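You operate a simulated robot arm through the tools that you are given. There is no shell and no other tool.

The job below is to be done with a simulated robot arm. You get a single attempt, and the scene is never put back.

JOB
Wind 4 m neatly on to the upper core, then set the clutch OFF.
Fine: set the length dial and the clutch to UPPER, bring the upper tension into the green, press START once and let it stop by itself.

Only the result counts: the job must be done as asked and must still hold three seconds after the hand-in. Knocking over, shifting, dropping, spilling or breaking anything else fails it.

ROBOT AND FRAMES
A 6-joint arm with a three-finger gripper, fixed in place. Base frame: the origin is at the foot of the arm, x ahead of it, y to its left, z up. Readings come in mm, rad, newtons and seconds.
Its first joint turns from -2.897 to 2.897 rad. Payload 4.89 kg.
The tool frame sits at the grasp point between the pads (the TCP): z along the fingers, y along the line on which they close. The tips reach 30 mm beyond it. Largest opening 164 mm; the body of the gripper starts 125 mm behind the TCP.
Orientation is that of the tool frame in the base frame, as a unit quaternion [x, y, z, w]. With the fingers straight down and closing along the base's y, the tool's x points along the base's -x, its y along +y and its z along -z.

CONTROLS
- The arm moves only by the tool apply_moves. Its argument "increments" is a list of rows, each an object of numbers (a shift or turn left out is 0, a gripper value left out holds the last): "tx", "ty", "tz": the shift along the base's x, y, z in mm; "ax", "ay", "az": the turn, a rotation vector about the base's x, y, z in rad; "hand": the opening, from 0 (shut) to 1 (fully open). In form: [{"tx": .., "ty": .., "tz": .., "ax": .., "ay": .., "az": .., "hand": ..}, ...]. A call has 1 to 20 rows; each row shifts and turns the commanded pose from where the row before left it. Each row takes 0.2 s and may step no farther than 50 mm and 0.15 rad from the row before; otherwise, or with a gripper value out of range, the whole call is refused. A pose out of reach is approached as far as the arm can. The call stops where the force on the tool passes 50 N (or 10 N more than at its start, if that is more) or the arm is blocked; 0.2 s more then pass. Each finger travels about 108 mm/s and halts on what it meets, pressing with about 43 N; the grip force reading is that of the motor and also rises with nothing between the fingers. The clock runs only during rows and for 0.2 s after the last one: add rows that do not move to give the fingers time. It gives the time, the measured TCP pose, the force on the tool (base axes), the opening and the grip force at its end, in the units of the frame above (readings bear some noise), with the torque about the TCP (base axes, N m) and any sound that the robot's microphone picked up.
- Cameras (640 x 400 px; columns grow to the right, rows downward): "scene" is fixed at [69.7, -650, 1560.9]; the picture's right is [-0.06, -1.00, 0.00], its down [-0.64, 0.04, -0.77] and it looks along [0.77, -0.05, -0.64] (base axes); focal length 332 px, centre (320, 200). "wrist" rides on the gripper at [76, -2, -152] in the tool frame; the picture's right is [0.02, 1.00, 0.00], its down [-0.88, 0.02, -0.47] and it looks along [-0.47, 0.01, 0.88] (tool axes); focal length 247 px, centre (320, 200). There is no depth. A picture from a camera that has moved, and an enlarged one, comes with that camera's place and axes in the base frame and with its lens. The place of the scene camera against the robot may be out by one fixed shift of up to 25 mm in any direction.
- snapshot(camera): a new picture of that camera. The clock stands still meanwhile.
- slide_trunk(by): slides the trunk up (or, below 0, down) by that many mm; the arm rides with it, the base frame stays. It gives what a move gives, with no picture.
- close_up(camera, box): a new picture of the part [left, top, right, bottom] of that camera's present view, enlarged. The clock stands still meanwhile.
- job_done(): hands the job in; it is judged then, once.

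Places have to be worked out from the pictures, the camera data and where the tool is seen. Open the gripper and draw the arm clear of the work before you hand the job in, unless the task says otherwise.

The tools are called after ">>>" as name(argument=value, ...) on one line, values as JSON. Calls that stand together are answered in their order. apply_moves: Moves the arm, as the interface text tells. Its arguments: {"type":"object","properties":{"increments":{"type":"array","items":{"type":"object","properties":{"tx":{"type":"number"},"ty":{"type":"number"},"tz":{"type":"number"},"ax":{"type":"number"},"ay":{"type":"number"},"az":{"type":"number"},"hand":{"type":"number"}}}}},"required":["increments"]} The other tools are called the same way: slide_trunk (by) slides the trunk up or down; snapshot (camera) takes a picture; close_up (camera, box) takes an enlarged picture of a part of a camera's view; job_done () hands the job in.

At the start:

```text
time_s: 0.0
ee_pos: [549.7, -309.2, 1233.5]
orientation: [0.0, 1.0, 0.0, 0.0]
wrist_force: [-0.7, -0.1, 0.1]
wrist_torque: [0.01, 0.02, 0.0]
width: 164.0
gripper_force: 0.0
trunk travel left (down, up): [-175.0, 215.0]
```

scene: 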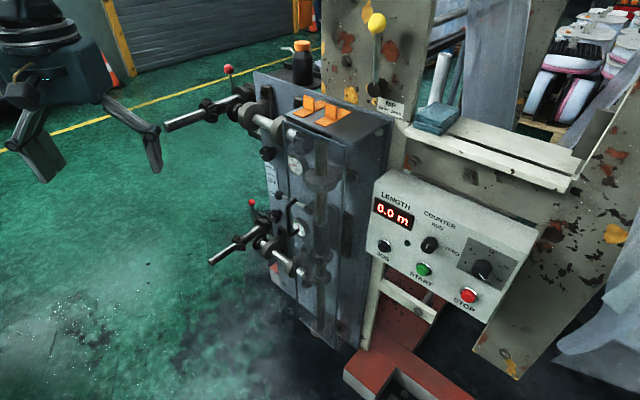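
wrist: 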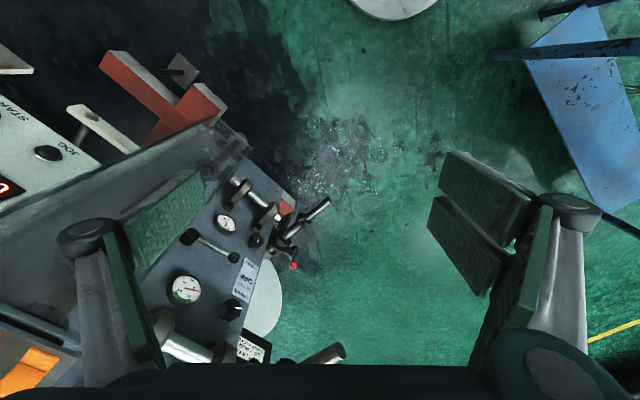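

I start by looking closely at the machine: the control panel, clutch, and tension knobs.

>>> close_up(camera="scene", box=[360, 160, 540, 340])

>>> close_up(camera="scene", box=[150, 50, 400, 210])

>>> close_up(camera="scene", box=[200, 140, 400, 350])

>>> close_up(camera="wrist", box=[140, 150, 360, 370])

```text
2.22 times, centred on (450, 250) of scene
camera zoom: at [69.7, -650.0, 1560.9], right [-0.06, -1.0, 0.0], down [-0.64, 0.04, -0.77], along [0.77, -0.05, -0.64], focal length 737 px, centre (31, 89)
```

zoom: 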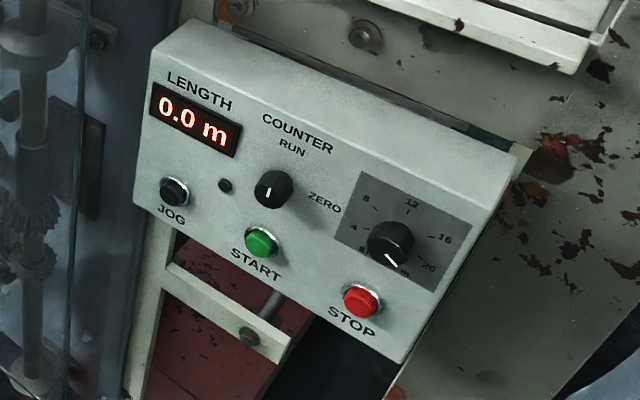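

```text
2.50 times, centred on (275, 130) of scene
camera zoom: at [69.7, -650.0, 1560.9], right [-0.06, -1.0, 0.0], down [-0.64, 0.04, -0.77], along [0.77, -0.05, -0.64], focal length 829 px, centre (432, 375)
```

zoom: 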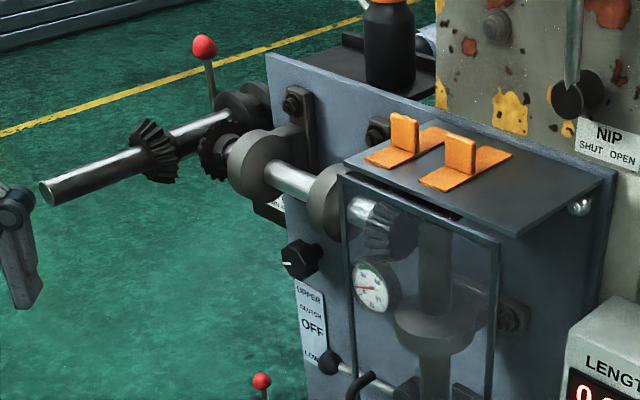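

```text
1.90 times, centred on (300, 245) of scene
camera zoom: at [69.7, -650.0, 1560.9], right [-0.06, -1.0, 0.0], down [-0.64, 0.04, -0.77], along [0.77, -0.05, -0.64], focal length 632 px, centre (358, 114)
```

zoom: 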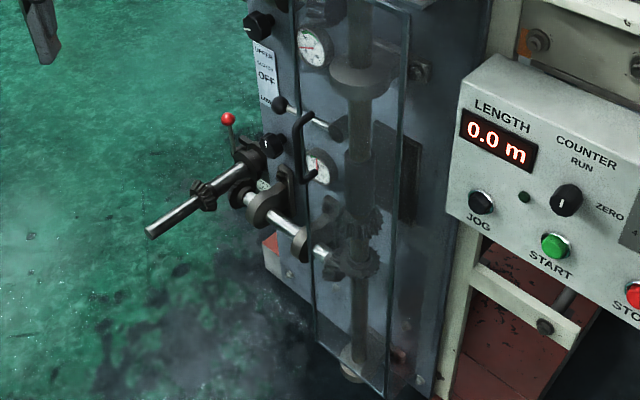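

```text
1.82 times, centred on (250, 260) of wrist
camera zoom: at [473.3, -310.4, 1384.6], right [-0.02, 1.0, 0.0], down [0.88, 0.02, 0.47], along [0.47, 0.01, -0.88], focal length 449 px, centre (447, 91)
```

zoom: 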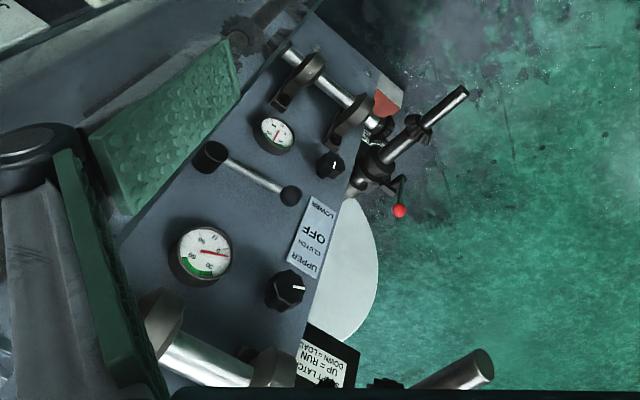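

The clutch lever ball looks to be near (983, -562, 812) and its pivot near (892, -664, 828). That puts the face normal along about (-0.75, 0.66). I'll turn the tool toward the machine to get better wrist views.

>>> apply_moves(increments=[{"az": -0.144}, {"az": -0.144}, {"az": -0.144}, {"az": -0.144}, {"az": -0.144}, {"ax": -0.0924, "ay": -0.105}, {"ax": -0.0924, "ay": -0.105}, {"ax": -0.0924, "ay": -0.105}, {"ax": -0.0924, "ay": -0.105}, {"ax": -0.0924, "ay": -0.105}])

>>> snapshot(camera="wrist")

```text
time_s: 2.2
ee_pos: [549.4, -310.1, 1232.4]
orientation: [0.332, 0.879, -0.122, 0.321]
wrist_force: [0.2, -0.4, 0.0]
wrist_torque: [0.0, 0.06, -0.01]
width: 164.0
gripper_force: 0.0
trunk travel left (down, up): [-175.0, 215.0]
```

```text
taken
camera wrist: at [430.4, -207.3, 1299.6], right [0.65, 0.76, -0.01], down [0.29, -0.23, 0.93], along [0.7, -0.61, -0.37], focal length 247 px, centre (320, 200)
```

wrist: 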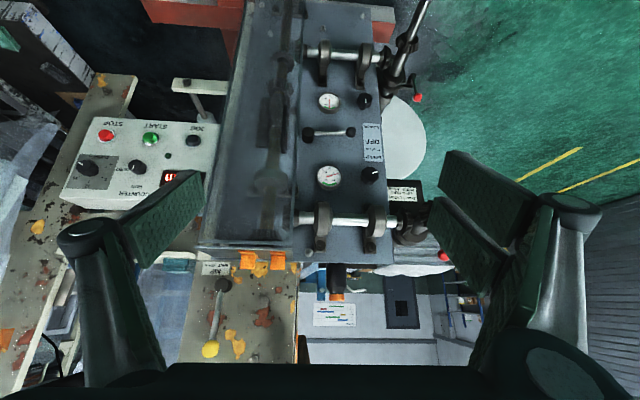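

The view is upside down but nearly frontal. I'll zoom in on the controls.

>>> close_up(camera="wrist", box=[290, 20, 450, 270])

>>> close_up(camera="wrist", box=[60, 110, 220, 210])

>>> close_up(camera="wrist", box=[180, 180, 340, 360])

>>> close_up(camera="wrist", box=[310, 60, 390, 140])

>>> close_up(camera="wrist", box=[310, 130, 390, 210])

```text
1.60 times, centred on (370, 145) of wrist
camera zoom: at [430.4, -207.3, 1299.6], right [0.65, 0.76, -0.01], down [0.29, -0.23, 0.93], along [0.7, -0.61, -0.37], focal length 395 px, centre (240, 288)
```

zoom: 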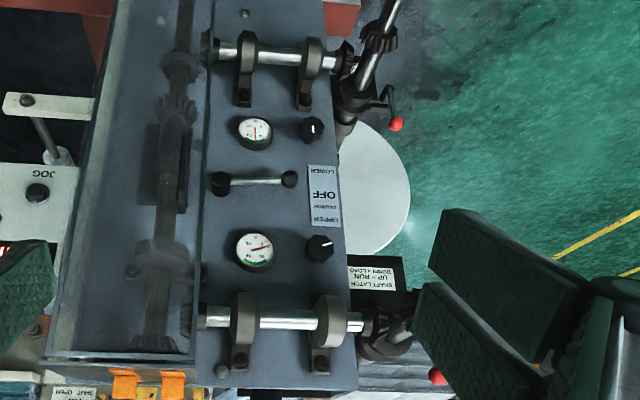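

```text
4.00 times, centred on (140, 160) of wrist
camera zoom: at [430.4, -207.3, 1299.6], right [0.65, 0.76, -0.01], down [0.29, -0.23, 0.93], along [0.7, -0.61, -0.37], focal length 988 px, centre (1040, 360)
```

zoom: 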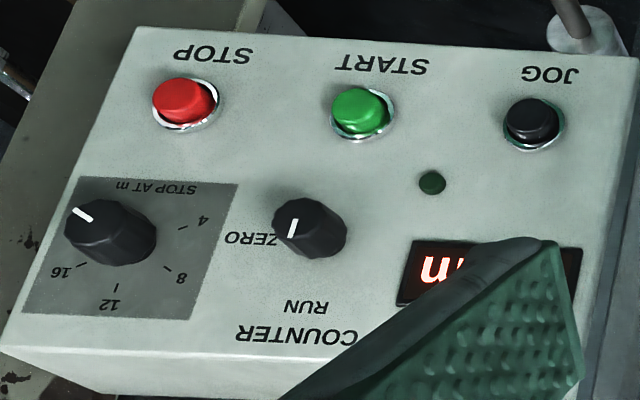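

```text
2.22 times, centred on (260, 270) of wrist
camera zoom: at [430.4, -207.3, 1299.6], right [0.65, 0.76, -0.01], down [0.29, -0.23, 0.93], along [0.7, -0.61, -0.37], focal length 549 px, centre (453, 44)
```

zoom: 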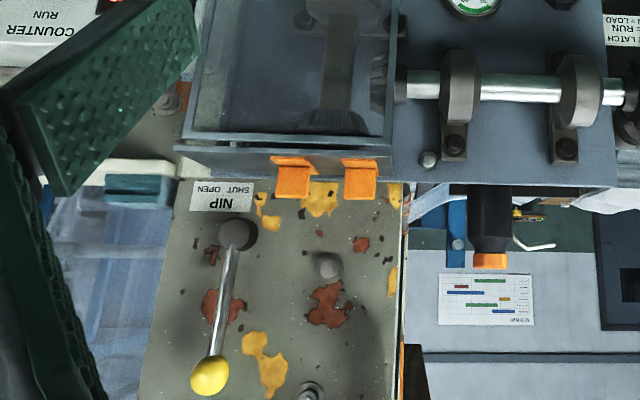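

```text
5.00 times, centred on (350, 100) of wrist
camera zoom: at [430.4, -207.3, 1299.6], right [0.65, 0.76, -0.01], down [0.29, -0.23, 0.93], along [0.7, -0.61, -0.37], focal length 1235 px, centre (170, 700)
```

zoom: 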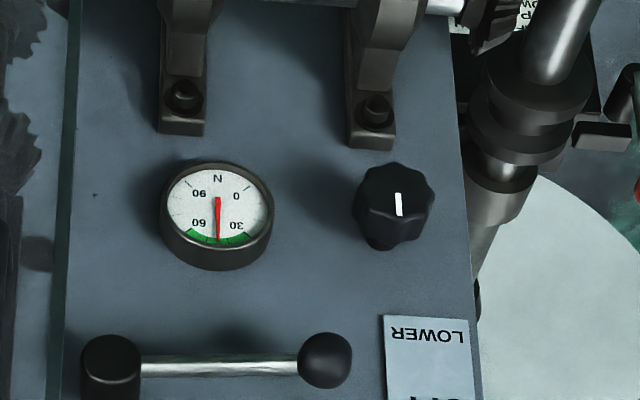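

```text
5.00 times, centred on (350, 170) of wrist
camera zoom: at [430.4, -207.3, 1299.6], right [0.65, 0.76, -0.01], down [0.29, -0.23, 0.93], along [0.7, -0.61, -0.37], focal length 1235 px, centre (170, 350)
```

zoom: 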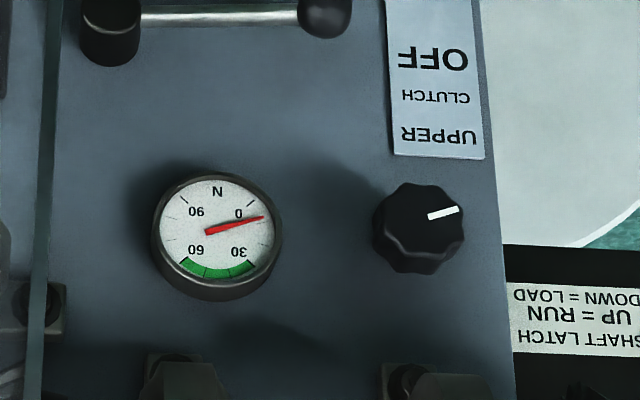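

The upper tension needle sits near 0–10 while green is about 35–55. The length dial points past 16 and the clutch is at OFF. I'll move toward the panel for a second viewpoint, so I can triangulate and check the counter, nip and latches.

>>> apply_moves(increments=[{"tx": -6, "ty": -42, "tz": -10}, {"tx": -6, "ty": -42, "tz": -10}, {"tx": -6, "ty": -42, "tz": -10}, {"tx": -6, "ty": -42, "tz": -10}, {"tx": -6, "ty": -42, "tz": -10}])

>>> snapshot(camera="wrist")

>>> snapshot(camera="scene")

```text
time_s: 3.4
ee_pos: [515.4, -519.3, 1183.6]
orientation: [0.332, 0.879, -0.122, 0.321]
wrist_force: [-3.7, 3.2, 1.5]
wrist_torque: [-0.31, -0.24, -0.04]
width: 163.6
gripper_force: 0.0
trunk travel left (down, up): [-175.0, 215.0]
```

```text
taken
camera wrist: at [398.0, -415.6, 1250.6], right [0.65, 0.76, -0.01], down [0.29, -0.23, 0.93], along [0.71, -0.61, -0.37], focal length 247 px, centre (320, 200)
```

wrist: 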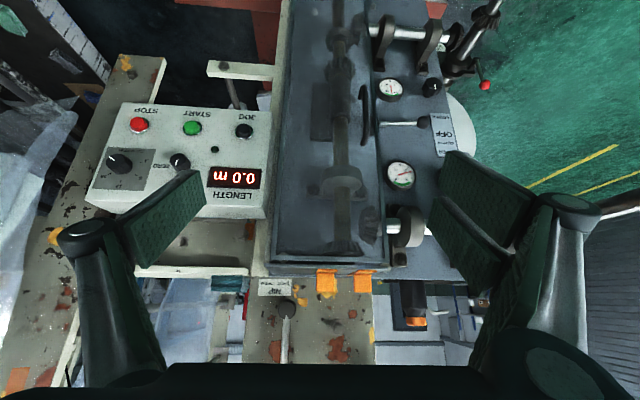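

```text
taken
```

scene: 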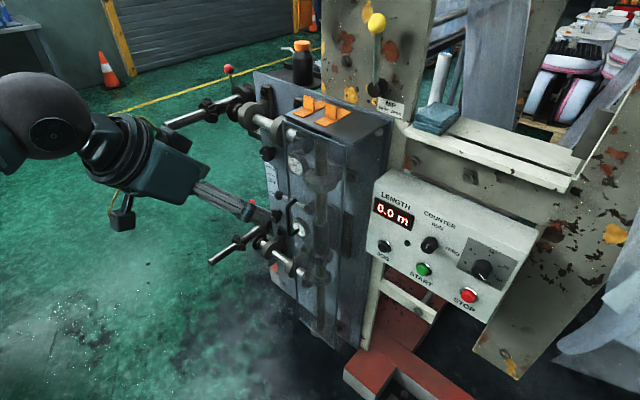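

The panel looks vertical with its face along about (0.69, 0.72). I put the dial near (466, -1015, 996), START near (555, -945, 889) and JOG near (637, -862, 891). I'll level the tool and move to a spot in front of the panel.

>>> apply_moves(increments=[{"tx": -20, "ty": -30, "tz": -20, "ax": -0.096, "ay": -0.1088}, {"tx": -20, "ty": -30, "tz": -20, "ax": -0.096, "ay": -0.1088}, {"tx": -20, "ty": -30, "tz": -20, "ax": -0.096, "ay": -0.1088}, {"tx": -20, "ty": -30, "tz": -20, "ax": -0.096, "ay": -0.1088}, {"tx": -20, "ty": -30, "tz": -20, "ax": -0.096, "ay": -0.1088}, {"tx": -20, "ty": -30, "tz": -20, "ax": -0.096, "ay": -0.1088}, {"az": -0.04}])

>>> snapshot(camera="wrist")

>>> snapshot(camera="scene")

```text
time_s: 5.0
ee_pos: [404.9, -721.8, 1095.7]
orientation: [0.263, 0.658, -0.264, 0.655]
wrist_force: [-0.5, -2.5, -1.4]
wrist_torque: [-0.14, -0.14, 0.19]
width: 163.9
gripper_force: 0.1
out of reach, approached as far as the arm can: row 6, 7
trunk travel left (down, up): [-175.0, 215.0]
```

```text
taken
camera wrist: at [293.2, -617.5, 1019.4], right [0.69, 0.72, -0.02], down [-0.33, 0.34, 0.88], along [0.65, -0.6, 0.47], focal length 247 px, centre (320, 200)
```

wrist: 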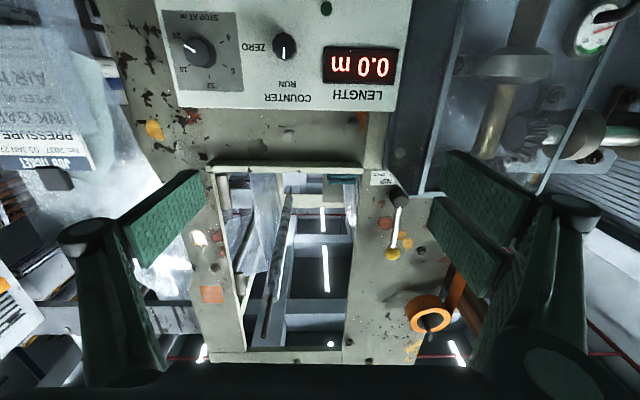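

```text
taken
```

scene: 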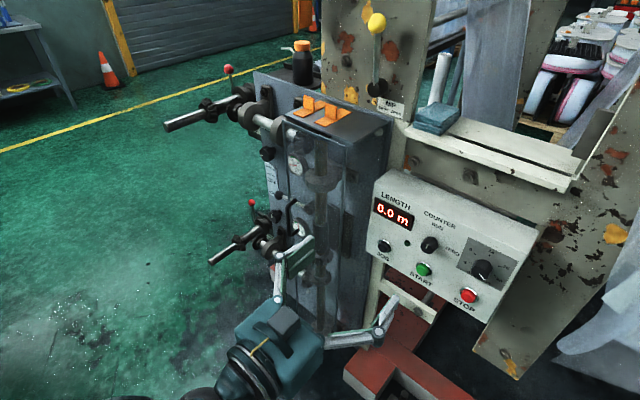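

The pose hit a joint limit, so the arm sits a bit high here, but the view is useful. I'll zoom in on the dial, counter, nip and the rest.

>>> close_up(camera="wrist", box=[150, 0, 420, 120])

>>> close_up(camera="wrist", box=[340, 150, 460, 270])

>>> close_up(camera="scene", box=[330, 0, 430, 130])

>>> close_up(camera="scene", box=[150, 50, 290, 150])

>>> close_up(camera="scene", box=[200, 190, 310, 290])

```text
2.37 times, centred on (285, 60) of wrist
camera zoom: at [293.2, -617.5, 1019.4], right [0.69, 0.72, -0.02], down [-0.33, 0.34, 0.88], along [0.65, -0.6, 0.47], focal length 585 px, centre (403, 532)
```

zoom: 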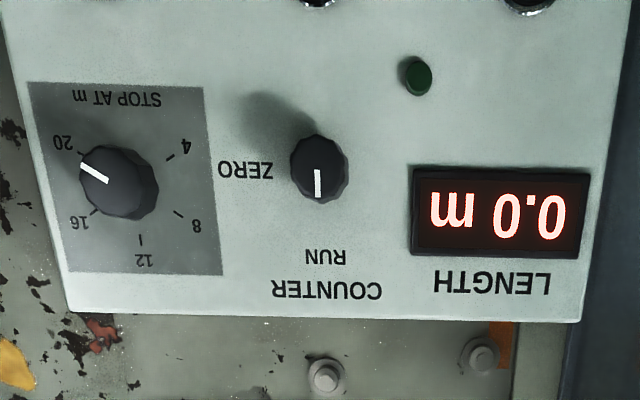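

```text
3.33 times, centred on (400, 210) of wrist
camera zoom: at [293.2, -617.5, 1019.4], right [0.69, 0.72, -0.02], down [-0.33, 0.34, 0.88], along [0.65, -0.6, 0.47], focal length 823 px, centre (53, 167)
```

zoom: 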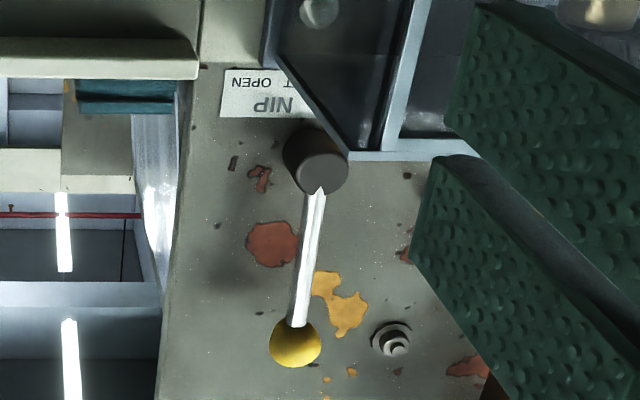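

```text
3.08 times, centred on (380, 65) of scene
camera zoom: at [69.7, -650.0, 1560.9], right [-0.06, -1.0, 0.0], down [-0.64, 0.04, -0.77], along [0.77, -0.05, -0.64], focal length 1020 px, centre (135, 615)
```

zoom: 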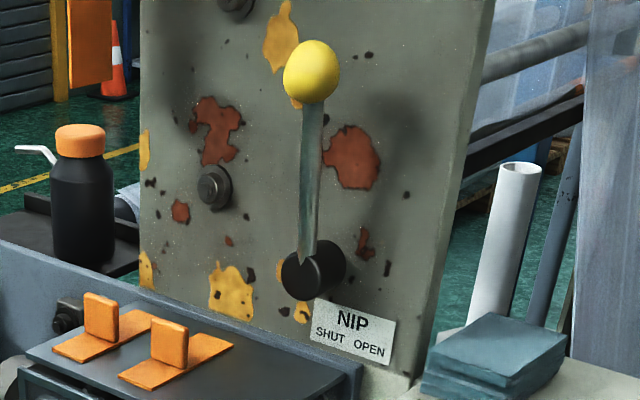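

```text
4.00 times, centred on (220, 100) of scene
camera zoom: at [69.7, -650.0, 1560.9], right [-0.06, -1.0, 0.0], down [-0.64, 0.04, -0.77], along [0.77, -0.05, -0.64], focal length 1326 px, centre (720, 600)
```

zoom: 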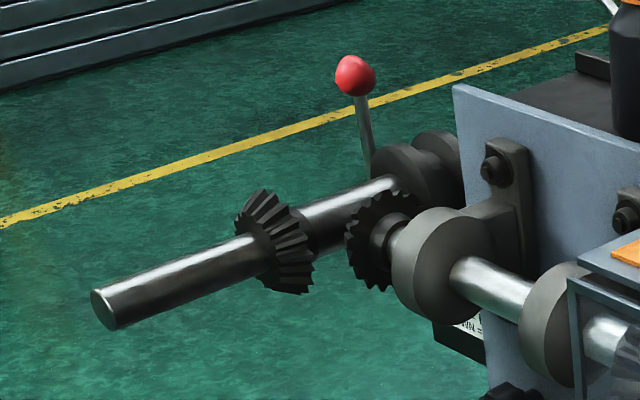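

```text
4.00 times, centred on (255, 240) of scene
camera zoom: at [69.7, -650.0, 1560.9], right [-0.06, -1.0, 0.0], down [-0.64, 0.04, -0.77], along [0.77, -0.05, -0.64], focal length 1326 px, centre (580, 40)
```

zoom: 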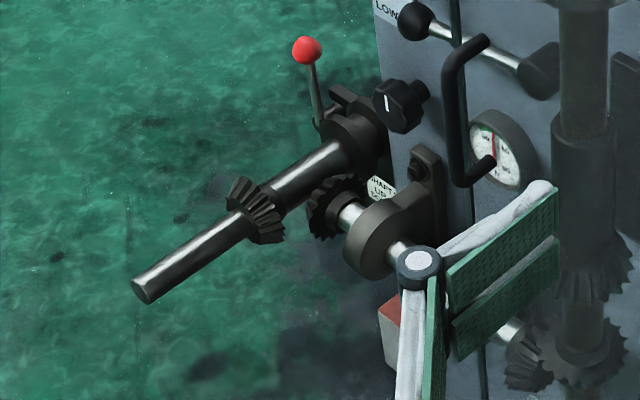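

Confirmed: the dial points at 20 and needs about 240° counter-clockwise to reach 4. The counter is at RUN, both latches are up, and the nip lever is about vertical. I'll lower the trunk so the arm can work level with the controls.

>>> slide_trunk(by=-120)

>>> snapshot(camera="wrist")

>>> snapshot(camera="scene")

```text
time_s: 6.5
ee_pos: [404.9, -720.1, 977.4]
orientation: [0.262, 0.659, -0.263, 0.654]
wrist_force: [0.5, 0.9, 0.3]
wrist_torque: [0.01, -0.02, -0.02]
width: 164.0
gripper_force: 0.1
trunk travel left (down, up): [-55.0, 335.0]
```

```text
taken
camera wrist: at [293.3, -615.7, 900.6], right [0.69, 0.72, -0.02], down [-0.33, 0.34, 0.88], along [0.65, -0.6, 0.47], focal length 247 px, centre (320, 200)
```

wrist: 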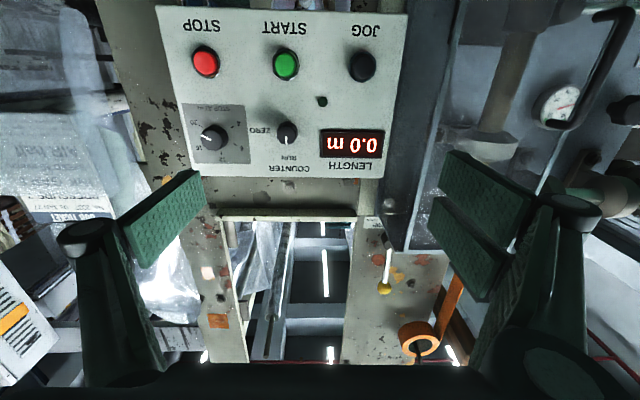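

```text
taken
```

scene: 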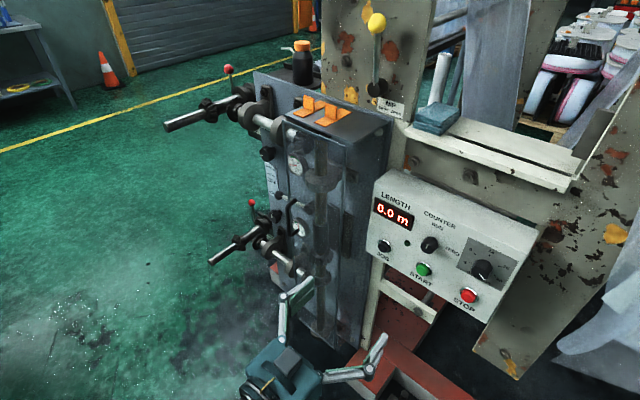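

The vertical baseline is clean. I'll zoom in on this view to locate the panel accurately.

>>> close_up(camera="wrist", box=[150, 0, 420, 220])

>>> close_up(camera="wrist", box=[500, 60, 640, 200])

>>> close_up(camera="wrist", box=[180, 90, 280, 170])

```text
1.82 times, centred on (285, 110) of wrist
camera zoom: at [293.3, -615.7, 900.6], right [0.69, 0.72, -0.02], down [-0.33, 0.34, 0.88], along [0.65, -0.6, 0.47], focal length 449 px, centre (384, 364)
```

zoom: 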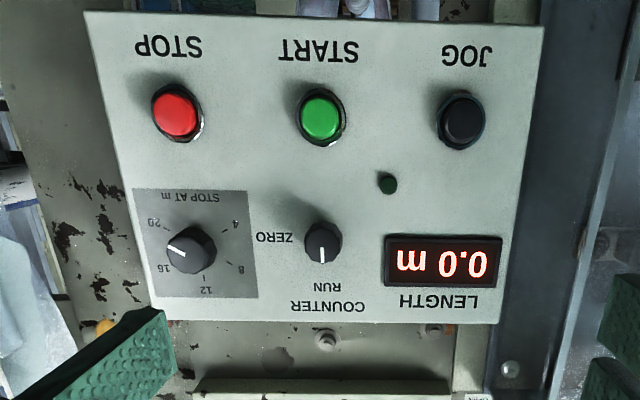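

```text
2.86 times, centred on (570, 130) of wrist
camera zoom: at [293.3, -615.7, 900.6], right [0.69, 0.72, -0.02], down [-0.33, 0.34, 0.88], along [0.65, -0.6, 0.47], focal length 706 px, centre (-394, 400)
```

zoom: 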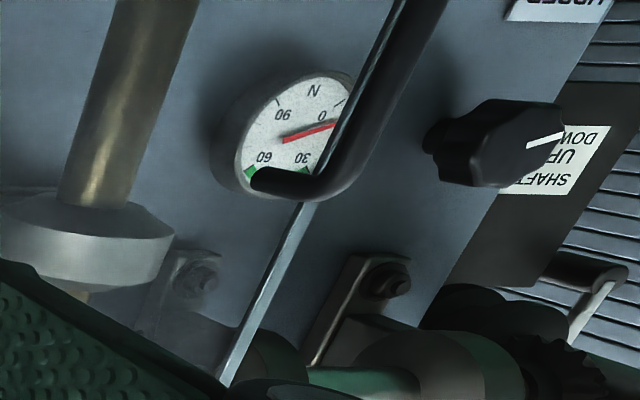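

```text
5.00 times, centred on (230, 130) of wrist
camera zoom: at [293.3, -615.7, 900.6], right [0.69, 0.72, -0.02], down [-0.33, 0.34, 0.88], along [0.65, -0.6, 0.47], focal length 1235 px, centre (770, 550)
```

zoom: 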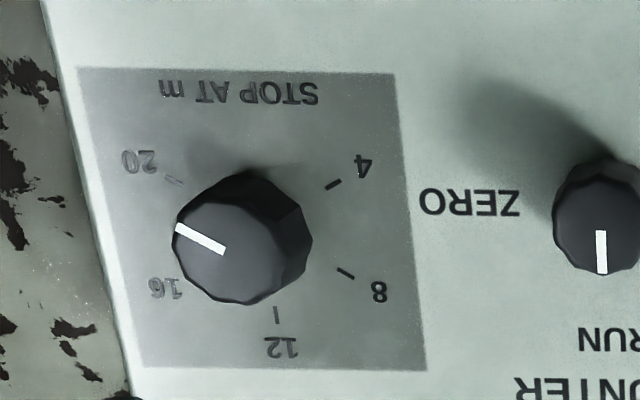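

The panel is vertical at about F = 1060 along (0.724, -0.691). The dial is at e = -413, z = 1003, the buttons are at z ≈ 895, and the upper tension knob is near e = 323, z = 955. I'll check the nip lever and test how far the tool can roll.

>>> close_up(camera="wrist", box=[340, 190, 460, 310])

>>> apply_moves(increments=[{"ax": 0.1085, "ay": -0.1036}, {"ax": 0.1085, "ay": -0.1036}, {"ax": 0.1085, "ay": -0.1036}, {"ax": 0.1085, "ay": -0.1036}, {"ax": 0.1085, "ay": -0.1036}, {"ax": 0.1085, "ay": -0.1036}, {"ax": 0.1085, "ay": -0.1036}, {"ax": 0.1085, "ay": -0.1036}, {"ax": 0.1085, "ay": -0.1036}, {"ax": 0.1085, "ay": -0.1036}])

>>> snapshot(camera="wrist")

```text
3.33 times, centred on (400, 250) of wrist
camera zoom: at [293.3, -615.7, 900.6], right [0.69, 0.72, -0.02], down [-0.33, 0.34, 0.88], along [0.65, -0.6, 0.47], focal length 823 px, centre (53, 33)
```

zoom: 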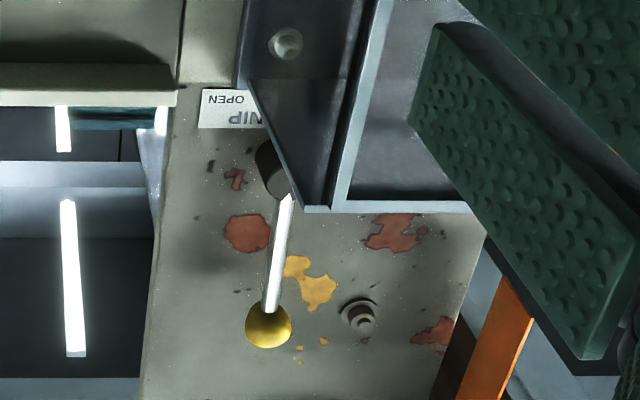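

```text
time_s: 8.7
ee_pos: [405.6, -720.9, 976.3]
orientation: [0.64, 0.302, 0.257, 0.658]
wrist_force: [-0.6, 0.2, -0.3]
wrist_torque: [0.01, 0.02, -0.01]
width: 164.1
gripper_force: 0.0
trunk travel left (down, up): [-55.0, 335.0]
```

```text
taken
camera wrist: at [347.2, -559.8, 969.7], right [0.06, 0.07, 1.0], down [-0.95, -0.31, 0.08], along [0.32, -0.95, 0.04], focal length 247 px, centre (320, 200)
```

wrist: 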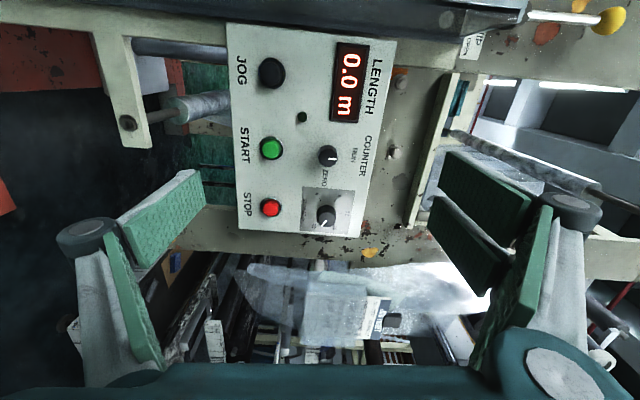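

A roll of +1.5 rad about the tool axis worked. I'll continue to see if the camera can be brought on top for an upright view.

>>> apply_moves(increments=[{"ax": 0.1085, "ay": -0.1036}, {"ax": 0.1085, "ay": -0.1036}, {"ax": 0.1085, "ay": -0.1036}, {"ax": 0.1085, "ay": -0.1036}, {"ax": 0.1085, "ay": -0.1036}, {"ax": 0.1085, "ay": -0.1036}, {"ax": 0.1085, "ay": -0.1036}, {"ax": 0.1085, "ay": -0.1036}, {"ax": 0.1085, "ay": -0.1036}, {"ax": 0.1085, "ay": -0.1036}, {"ax": 0.1025, "ay": -0.0978}])

>>> snapshot(camera="wrist")

```text
time_s: 11.1
ee_pos: [405.3, -722.2, 977.8]
orientation: [0.656, -0.263, 0.656, 0.263]
wrist_force: [0.4, 0.4, 0.5]
wrist_torque: [0.01, 0.01, -0.04]
width: 163.9
gripper_force: 0.0
trunk travel left (down, up): [-55.0, 335.0]
```

```text
taken
camera wrist: at [296.6, -613.9, 1053.6], right [-0.69, -0.72, 0.02], down [-0.35, 0.31, -0.88], along [0.63, -0.62, -0.47], focal length 247 px, centre (320, 200)
```

wrist: 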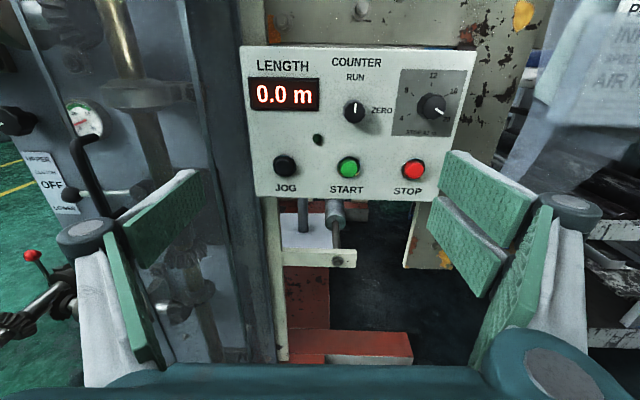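

Now I have an upright view with the camera above. I'll zoom in on the panel and the gear face.

>>> close_up(camera="wrist", box=[230, 30, 490, 210])

>>> close_up(camera="wrist", box=[0, 60, 200, 260])

>>> close_up(camera="wrist", box=[380, 50, 480, 150])

```text
2.22 times, centred on (360, 120) of wrist
camera zoom: at [296.6, -613.9, 1053.6], right [-0.69, -0.72, 0.02], down [-0.35, 0.31, -0.88], along [0.63, -0.62, -0.47], focal length 549 px, centre (231, 378)
```

zoom: 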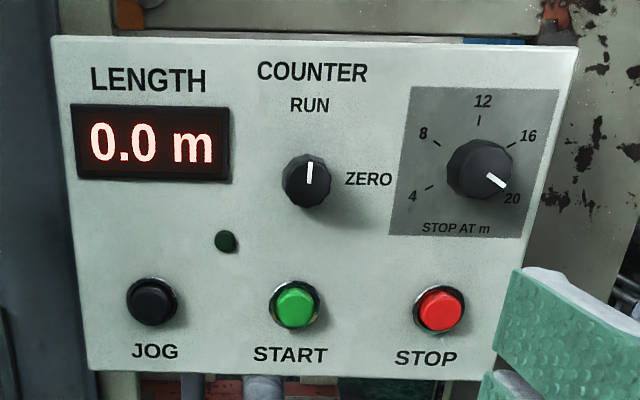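

```text
2.00 times, centred on (100, 160) of wrist
camera zoom: at [296.6, -613.9, 1053.6], right [-0.69, -0.72, 0.02], down [-0.35, 0.31, -0.88], along [0.63, -0.62, -0.47], focal length 494 px, centre (760, 280)
```

zoom: 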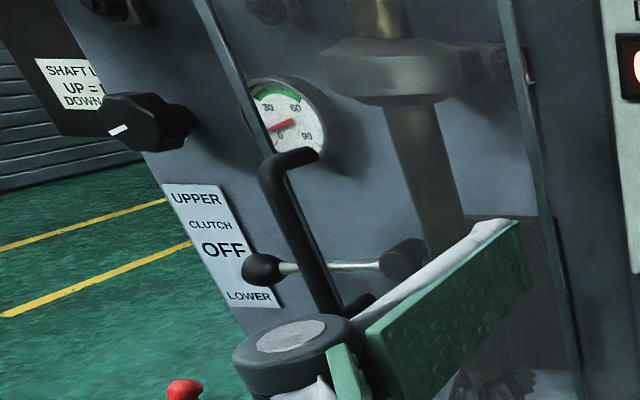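

```text
4.00 times, centred on (430, 100) of wrist
camera zoom: at [296.6, -613.9, 1053.6], right [-0.69, -0.72, 0.02], down [-0.35, 0.31, -0.88], along [0.63, -0.62, -0.47], focal length 988 px, centre (-120, 600)
```

zoom: 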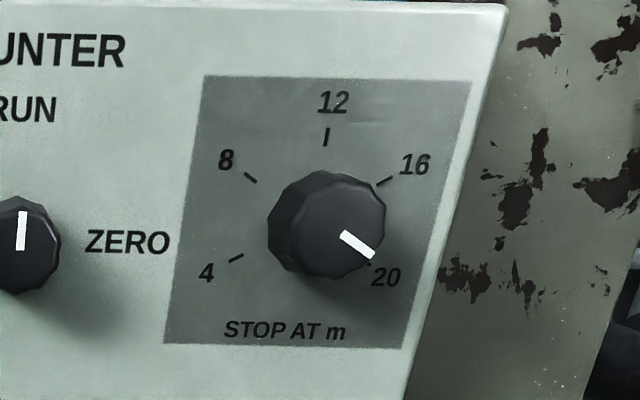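

The dial's base centre comes out at e = -413, z = 1003.5, panel F = 1060, with the knob front near F = 1033. I'll move sideways in front of the dial with the gripper partly closed, checking how the commanded and measured poses compare.

>>> apply_moves(increments=[{"ty": -45, "hand": 0.4}, {"ty": -45}, {}])

```text
time_s: 11.9
ee_pos: [405.0, -809.0, 977.5]
orientation: [0.655, -0.263, 0.657, 0.264]
wrist_force: [0.4, 0.9, 0.2]
wrist_torque: [0.05, 0.03, -0.02]
width: 65.7
gripper_force: 0.1
trunk travel left (down, up): [-55.0, 335.0]
```

The pose tracks the commands now. I continue to the pre-approach point in front of the dial.

>>> apply_moves(increments=[{"tx": 1, "ty": -38, "tz": 6.5}, {"tx": 1, "ty": -38, "tz": 6.5}, {"tx": 1, "ty": -38, "tz": 6.5}, {"tx": 1, "ty": -38, "tz": 6.5}, {}])

>>> snapshot(camera="wrist")

>>> snapshot(camera="scene")

```text
time_s: 13.1
ee_pos: [408.9, -961.1, 1006.0]
orientation: [0.655, -0.262, 0.658, 0.264]
wrist_force: [0.0, 1.3, 0.5]
wrist_torque: [0.02, 0.03, -0.01]
width: 65.7
gripper_force: 0.1
trunk travel left (down, up): [-55.0, 335.0]
```

```text
taken
camera wrist: at [300.4, -853.3, 1080.1], right [-0.69, -0.72, 0.02], down [-0.35, 0.31, -0.88], along [0.63, -0.62, -0.47], focal length 247 px, centre (320, 200)
```

wrist: 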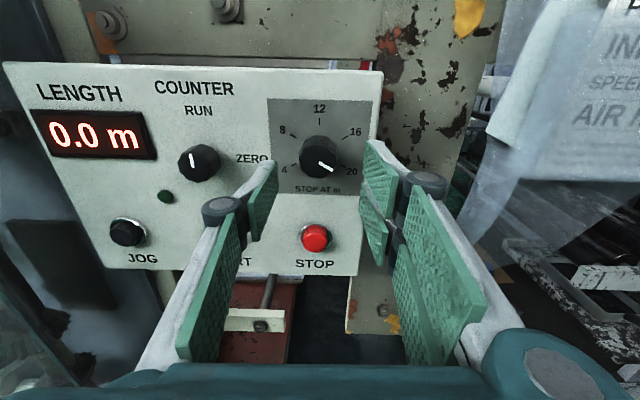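

```text
taken
```

scene: 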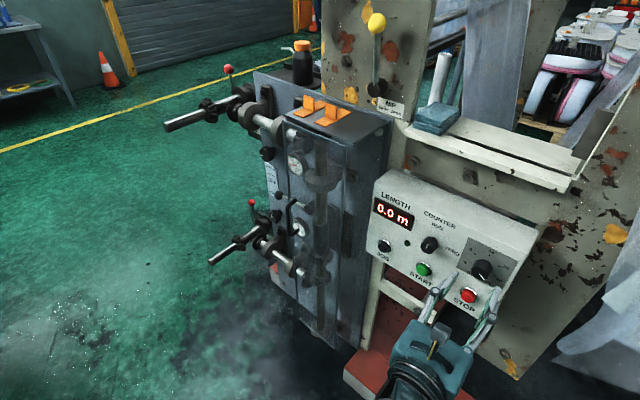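

The arm reaches here, and the fingers straddle the knob laterally. I'll zoom in to check the alignment.

>>> close_up(camera="wrist", box=[260, 90, 380, 210])

```text
3.33 times, centred on (320, 150) of wrist
camera zoom: at [300.4, -853.3, 1080.1], right [-0.69, -0.72, 0.02], down [-0.35, 0.31, -0.88], along [0.63, -0.62, -0.47], focal length 823 px, centre (320, 367)
```

zoom: 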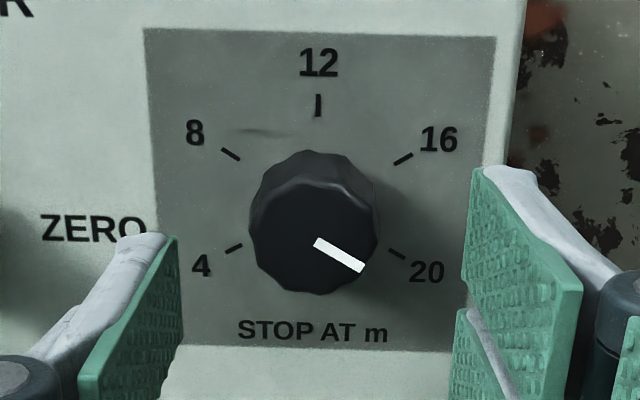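

The knob is about 2 mm toward +e from the tool axis. I'll correct that and move in about 56 mm with the fingers open around it.

>>> apply_moves(increments=[{"tx": 10.4, "ty": -9.3, "tz": 0.2}, {"tx": 10.4, "ty": -9.3, "tz": 0.2}, {"tx": 10.4, "ty": -9.3, "tz": 0.2}, {"tx": 10.4, "ty": -9.3, "tz": 0.2}, {}])

>>> snapshot(camera="wrist")

>>> close_up(camera="scene", box=[400, 220, 540, 340])

```text
time_s: 14.3
ee_pos: [452.6, -998.5, 1005.4]
orientation: [0.655, -0.263, 0.657, 0.264]
wrist_force: [0.5, 0.9, -0.4]
wrist_torque: [-0.02, 0.02, 0.03]
width: 65.3
gripper_force: 0.0
trunk travel left (down, up): [-55.0, 335.0]
```

```text
taken
camera wrist: at [343.0, -892.0, 1079.3], right [-0.69, -0.72, 0.02], down [-0.35, 0.31, -0.88], along [0.63, -0.62, -0.47], focal length 247 px, centre (320, 200)
```

wrist: 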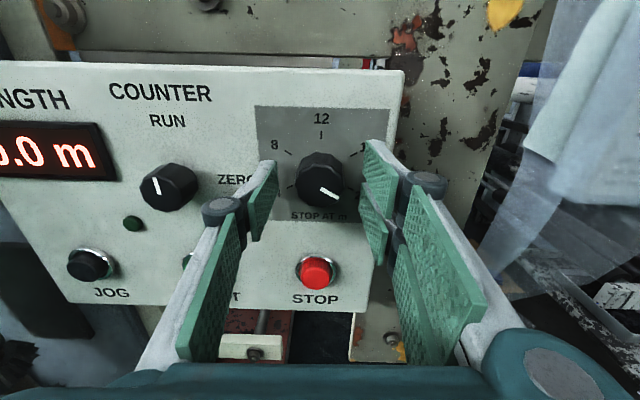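

```text
3.33 times, centred on (470, 280) of scene
camera zoom: at [69.7, -650.0, 1560.9], right [-0.06, -1.0, 0.0], down [-0.64, 0.04, -0.77], along [0.77, -0.05, -0.64], focal length 1105 px, centre (-180, -67)
```

zoom: 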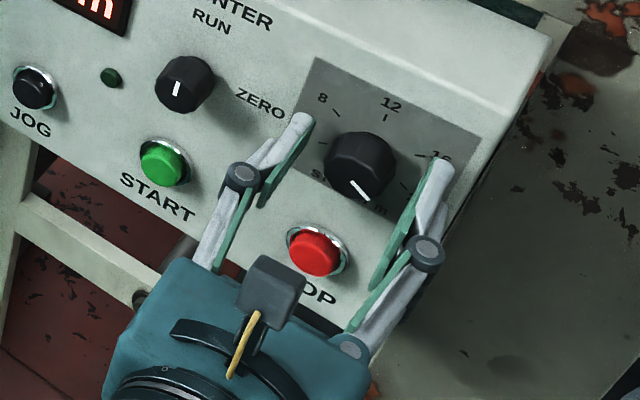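

The tips are around the knob and about 8 mm off the panel. I'll go 4 mm deeper and close on the knob.

>>> apply_moves(increments=[{"tx": 2.9, "ty": -2.8}, {}, {"hand": 0.12}, {}, {}, {}])

>>> snapshot(camera="wrist")

```text
time_s: 15.7
ee_pos: [455.3, -1003.2, 1003.9]
orientation: [0.655, -0.262, 0.657, 0.264]
wrist_force: [3.1, 6.5, -1.9]
wrist_torque: [0.04, 0.03, 0.25]
width: 36.3
gripper_force: 44.9
trunk travel left (down, up): [-55.0, 335.0]
```

```text
taken
camera wrist: at [345.8, -894.8, 1079.6], right [-0.69, -0.72, 0.02], down [-0.35, 0.31, -0.88], along [0.63, -0.62, -0.47], focal length 247 px, centre (320, 200)
```

wrist: 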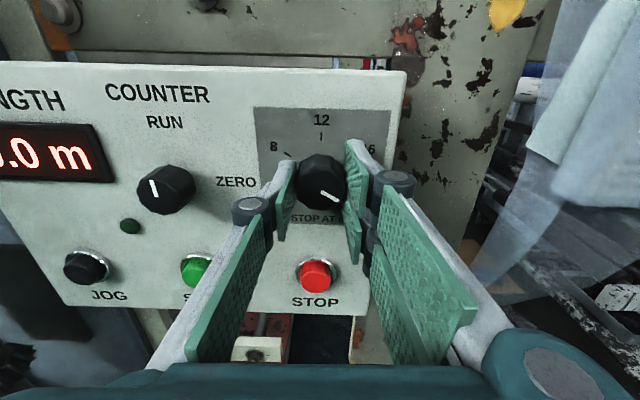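

Gripped at 36.3 mm with a small side force. I'll turn counter-clockwise a little to see that the knob follows.

>>> apply_moves(increments=[{"ax": -0.1078, "ay": 0.1029}, {"ax": -0.1078, "ay": 0.1029}, {"ax": -0.1078, "ay": 0.1029}, {"ax": -0.1078, "ay": 0.1029}])

>>> close_up(camera="wrist", box=[240, 90, 400, 250])

>>> close_up(camera="scene", box=[400, 220, 540, 340])

```text
time_s: 16.7
ee_pos: [454.0, -1002.9, 1005.3]
orientation: [0.704, -0.057, 0.551, 0.445]
wrist_force: [21.1, -10.9, 16.9]
wrist_torque: [-0.16, -0.19, 0.03]
width: 36.4
gripper_force: 44.8
trunk travel left (down, up): [-55.0, 335.0]
```

```text
2.50 times, centred on (320, 170) of wrist
camera zoom: at [374.7, -864.3, 1065.2], right [-0.56, -0.59, 0.58], down [-0.69, -0.05, -0.72], along [0.45, -0.81, -0.38], focal length 617 px, centre (320, 275)
```

zoom: 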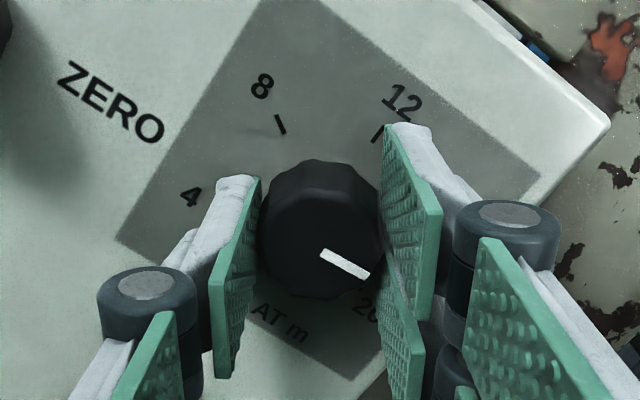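

```text
3.33 times, centred on (470, 280) of scene
camera zoom: at [69.7, -650.0, 1560.9], right [-0.06, -1.0, 0.0], down [-0.64, 0.04, -0.77], along [0.77, -0.05, -0.64], focal length 1105 px, centre (-180, -67)
```

zoom: 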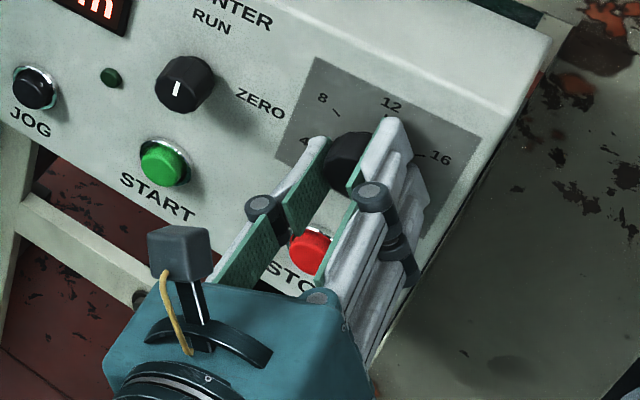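

The knob turns with the fingers. There's about 23 N along F, possibly from the tips brushing the panel, so I'll back off 2 mm and read the force.

>>> apply_moves(increments=[{"tx": -1.45, "ty": 1.38}, {}])

```text
time_s: 17.1
ee_pos: [454.0, -1001.3, 1003.2]
orientation: [0.704, -0.057, 0.551, 0.445]
wrist_force: [8.7, -6.4, 2.9]
wrist_torque: [0.01, 0.0, -0.3]
width: 36.3
gripper_force: 45.1
trunk travel left (down, up): [-55.0, 335.0]
stopped in row 2: the force on the tool passed its limit at 52 N (the readings are from after the stop); the commanded pose is now the measured one
```

Retreating raised the force, so the grip was being pulled toward the panel rather than touching it. The load is now relaxed, so I'll keep turning counter-clockwise.

>>> apply_moves(increments=[{"ax": -0.1078, "ay": 0.1029}, {"ax": -0.1078, "ay": 0.1029}, {"ax": -0.1078, "ay": 0.1029}, {"ax": -0.1078, "ay": 0.1029}])

>>> close_up(camera="wrist", box=[240, 90, 400, 250])

```text
time_s: 18.1
ee_pos: [453.5, -1002.2, 1004.3]
orientation: [0.689, 0.153, 0.396, 0.588]
wrist_force: [10.1, -7.2, 0.2]
wrist_torque: [0.06, 0.0, -0.28]
width: 36.6
gripper_force: 45.6
trunk travel left (down, up): [-55.0, 335.0]
```

```text
2.50 times, centred on (320, 170) of wrist
camera zoom: at [392.5, -844.9, 1029.8], right [-0.24, -0.25, 0.94], down [-0.91, -0.27, -0.31], along [0.33, -0.93, -0.16], focal length 617 px, centre (320, 275)
```

zoom: 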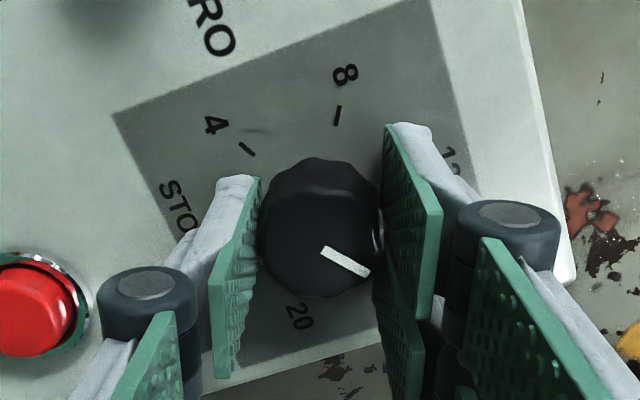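

The pointer follows and is now near 16. I'll keep turning.

>>> apply_moves(increments=[{"ax": -0.1078, "ay": 0.1029}, {"ax": -0.1078, "ay": 0.1029}, {"ax": -0.1078, "ay": 0.1029}, {"ax": -0.1078, "ay": 0.1029}, {"ax": -0.1078, "ay": 0.1029}, {"ax": -0.1078, "ay": 0.1029}])

>>> close_up(camera="wrist", box=[240, 90, 400, 250])

```text
time_s: 19.6
ee_pos: [453.2, -1002.1, 1005.2]
orientation: [0.557, 0.435, 0.106, 0.699]
wrist_force: [7.3, -6.0, 11.5]
wrist_torque: [-0.03, -0.04, -0.36]
width: 36.4
gripper_force: 45.5
trunk travel left (down, up): [-55.0, 335.0]
stopped in row 6: the force on the tool passed its limit at 51 N (the readings are from after the stop); the commanded pose is now the measured one
```

```text
2.50 times, centred on (320, 170) of wrist
camera zoom: at [388.2, -849.4, 965.7], right [0.35, 0.37, 0.86], down [-0.86, -0.23, 0.45], along [0.36, -0.9, 0.24], focal length 617 px, centre (320, 275)
```

zoom: 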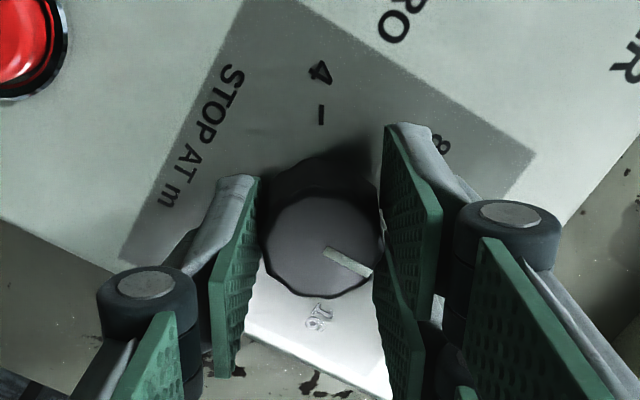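

The knob is now about at 12 after ~120°. The force limit reset the commanded pose, and I'll continue in smaller batches.

>>> apply_moves(increments=[{"tz": -0.6, "ax": -0.1078, "ay": 0.1029}, {"ax": -0.1078, "ay": 0.1029}, {"ax": -0.1078, "ay": 0.1029}, {"ax": -0.1078, "ay": 0.1029}])

>>> close_up(camera="wrist", box=[240, 90, 400, 250])

```text
time_s: 20.6
ee_pos: [453.2, -1002.6, 1005.5]
orientation: [0.404, 0.581, -0.105, 0.699]
wrist_force: [20.0, -19.3, 31.6]
wrist_torque: [-0.49, -0.54, -0.09]
width: 36.5
gripper_force: 45.4
trunk travel left (down, up): [-55.0, 335.0]
```

```text
2.50 times, centred on (320, 170) of wrist
camera zoom: at [365.6, -873.2, 936.0], right [0.62, 0.66, 0.42], down [-0.6, 0.05, 0.8], along [0.5, -0.75, 0.43], focal length 617 px, centre (320, 275)
```

zoom: 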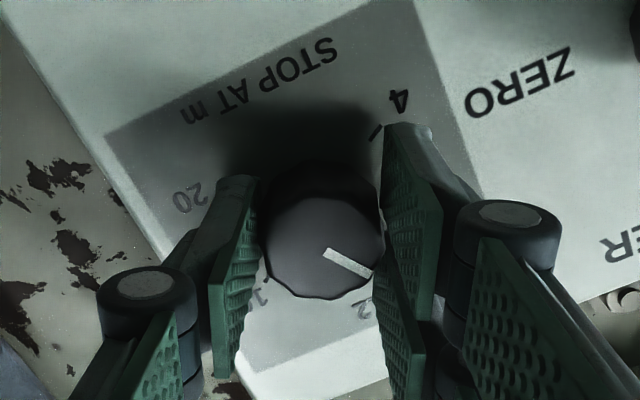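

The tool is being pushed up and pulled inward, so I'll shift up 1.5 mm and forward 1.3 mm to relieve that, then keep turning.

>>> apply_moves(increments=[{"tx": 0.9, "ty": -0.9, "tz": 1.5}, {}])

```text
time_s: 21.2
ee_pos: [454.0, -1003.0, 1005.3]
orientation: [0.404, 0.581, -0.105, 0.699]
wrist_force: [-2.1, 18.3, -3.9]
wrist_torque: [0.03, 0.01, 0.29]
width: 36.6
gripper_force: 45.3
trunk travel left (down, up): [-55.0, 335.0]
```

Forces are relaxed. I continue the turn.

>>> apply_moves(increments=[{"ax": -0.1078, "ay": 0.1029}, {"ax": -0.1078, "ay": 0.1029}, {"ax": -0.1078, "ay": 0.1029}])

>>> close_up(camera="wrist", box=[240, 90, 400, 250])

```text
time_s: 22.0
ee_pos: [454.6, -1001.9, 1005.2]
orientation: [0.266, 0.657, -0.257, 0.657]
wrist_force: [-5.2, 28.9, -12.4]
wrist_torque: [0.41, 0.38, 0.68]
width: 36.4
gripper_force: 44.7
trunk travel left (down, up): [-55.0, 335.0]
```

```text
2.50 times, centred on (320, 170) of wrist
camera zoom: at [343.1, -897.0, 929.3], right [0.69, 0.73, -0.01], down [-0.33, 0.33, 0.88], along [0.64, -0.6, 0.47], focal length 617 px, centre (320, 275)
```

zoom: 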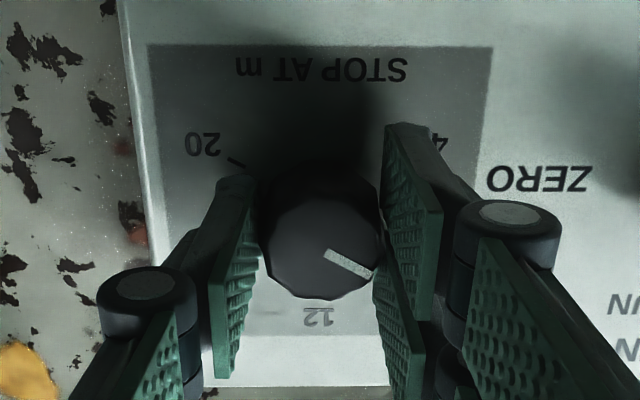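

The pointer is now at 8 after 180°. I'll open the fingers to regrip, roll back about 63° around the knob, then make the last turn to 4.

>>> apply_moves(increments=[{"hand": 0.4}, {}, {}, {"ax": 0.1078, "ay": -0.1029}, {"ax": 0.1078, "ay": -0.1029}, {"ax": 0.1078, "ay": -0.1029}, {"ax": 0.1078, "ay": -0.1029}, {"ax": 0.1078, "ay": -0.1029}, {"ax": 0.1078, "ay": -0.1029}, {"ax": 0.1078, "ay": -0.1029}, {}])

>>> close_up(camera="wrist", box=[240, 90, 400, 250])

```text
time_s: 24.4
ee_pos: [454.1, -1003.5, 1005.2]
orientation: [0.558, 0.434, 0.106, 0.699]
wrist_force: [-0.3, 0.0, -0.7]
wrist_torque: [-0.02, 0.0, 0.0]
width: 65.8
gripper_force: 0.0
trunk travel left (down, up): [-55.0, 335.0]
```

```text
2.50 times, centred on (320, 170) of wrist
camera zoom: at [388.7, -849.8, 966.0], right [0.35, 0.37, 0.86], down [-0.87, -0.23, 0.45], along [0.36, -0.9, 0.24], focal length 617 px, centre (320, 275)
```

zoom: 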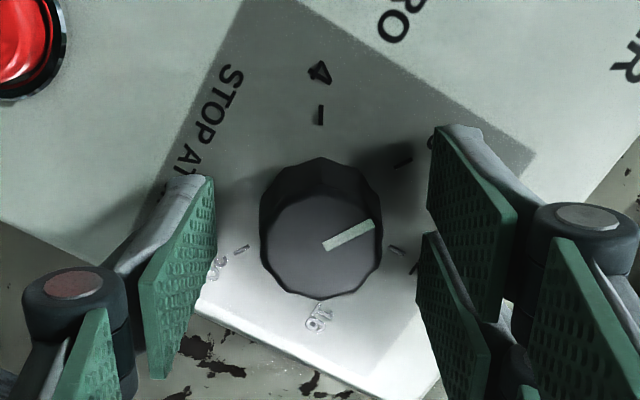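

Aligned well, with the pointer at 8 as expected. I'll close and turn the final 60° counter-clockwise.

>>> apply_moves(increments=[{"hand": 0.12}, {}, {}, {}, {"ax": -0.1078, "ay": 0.1029}, {"ax": -0.1078, "ay": 0.1029}, {"ax": -0.1078, "ay": 0.1029}, {"ax": -0.1078, "ay": 0.1029}])

>>> close_up(camera="wrist", box=[240, 90, 400, 250])

```text
time_s: 26.2
ee_pos: [454.6, -1002.6, 1004.7]
orientation: [0.405, 0.581, -0.105, 0.699]
wrist_force: [-10.3, 17.5, -9.3]
wrist_torque: [0.31, 0.27, 0.39]
width: 36.2
gripper_force: 45.5
trunk travel left (down, up): [-55.0, 335.0]
```

```text
2.50 times, centred on (320, 170) of wrist
camera zoom: at [366.0, -873.8, 936.4], right [0.62, 0.66, 0.42], down [-0.6, 0.05, 0.8], along [0.5, -0.75, 0.43], focal length 617 px, centre (320, 275)
```

zoom: 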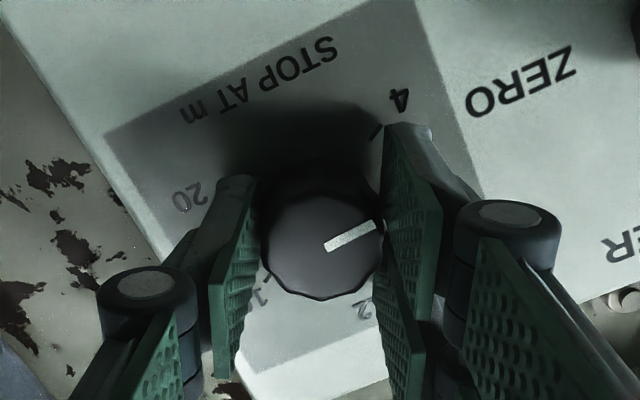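

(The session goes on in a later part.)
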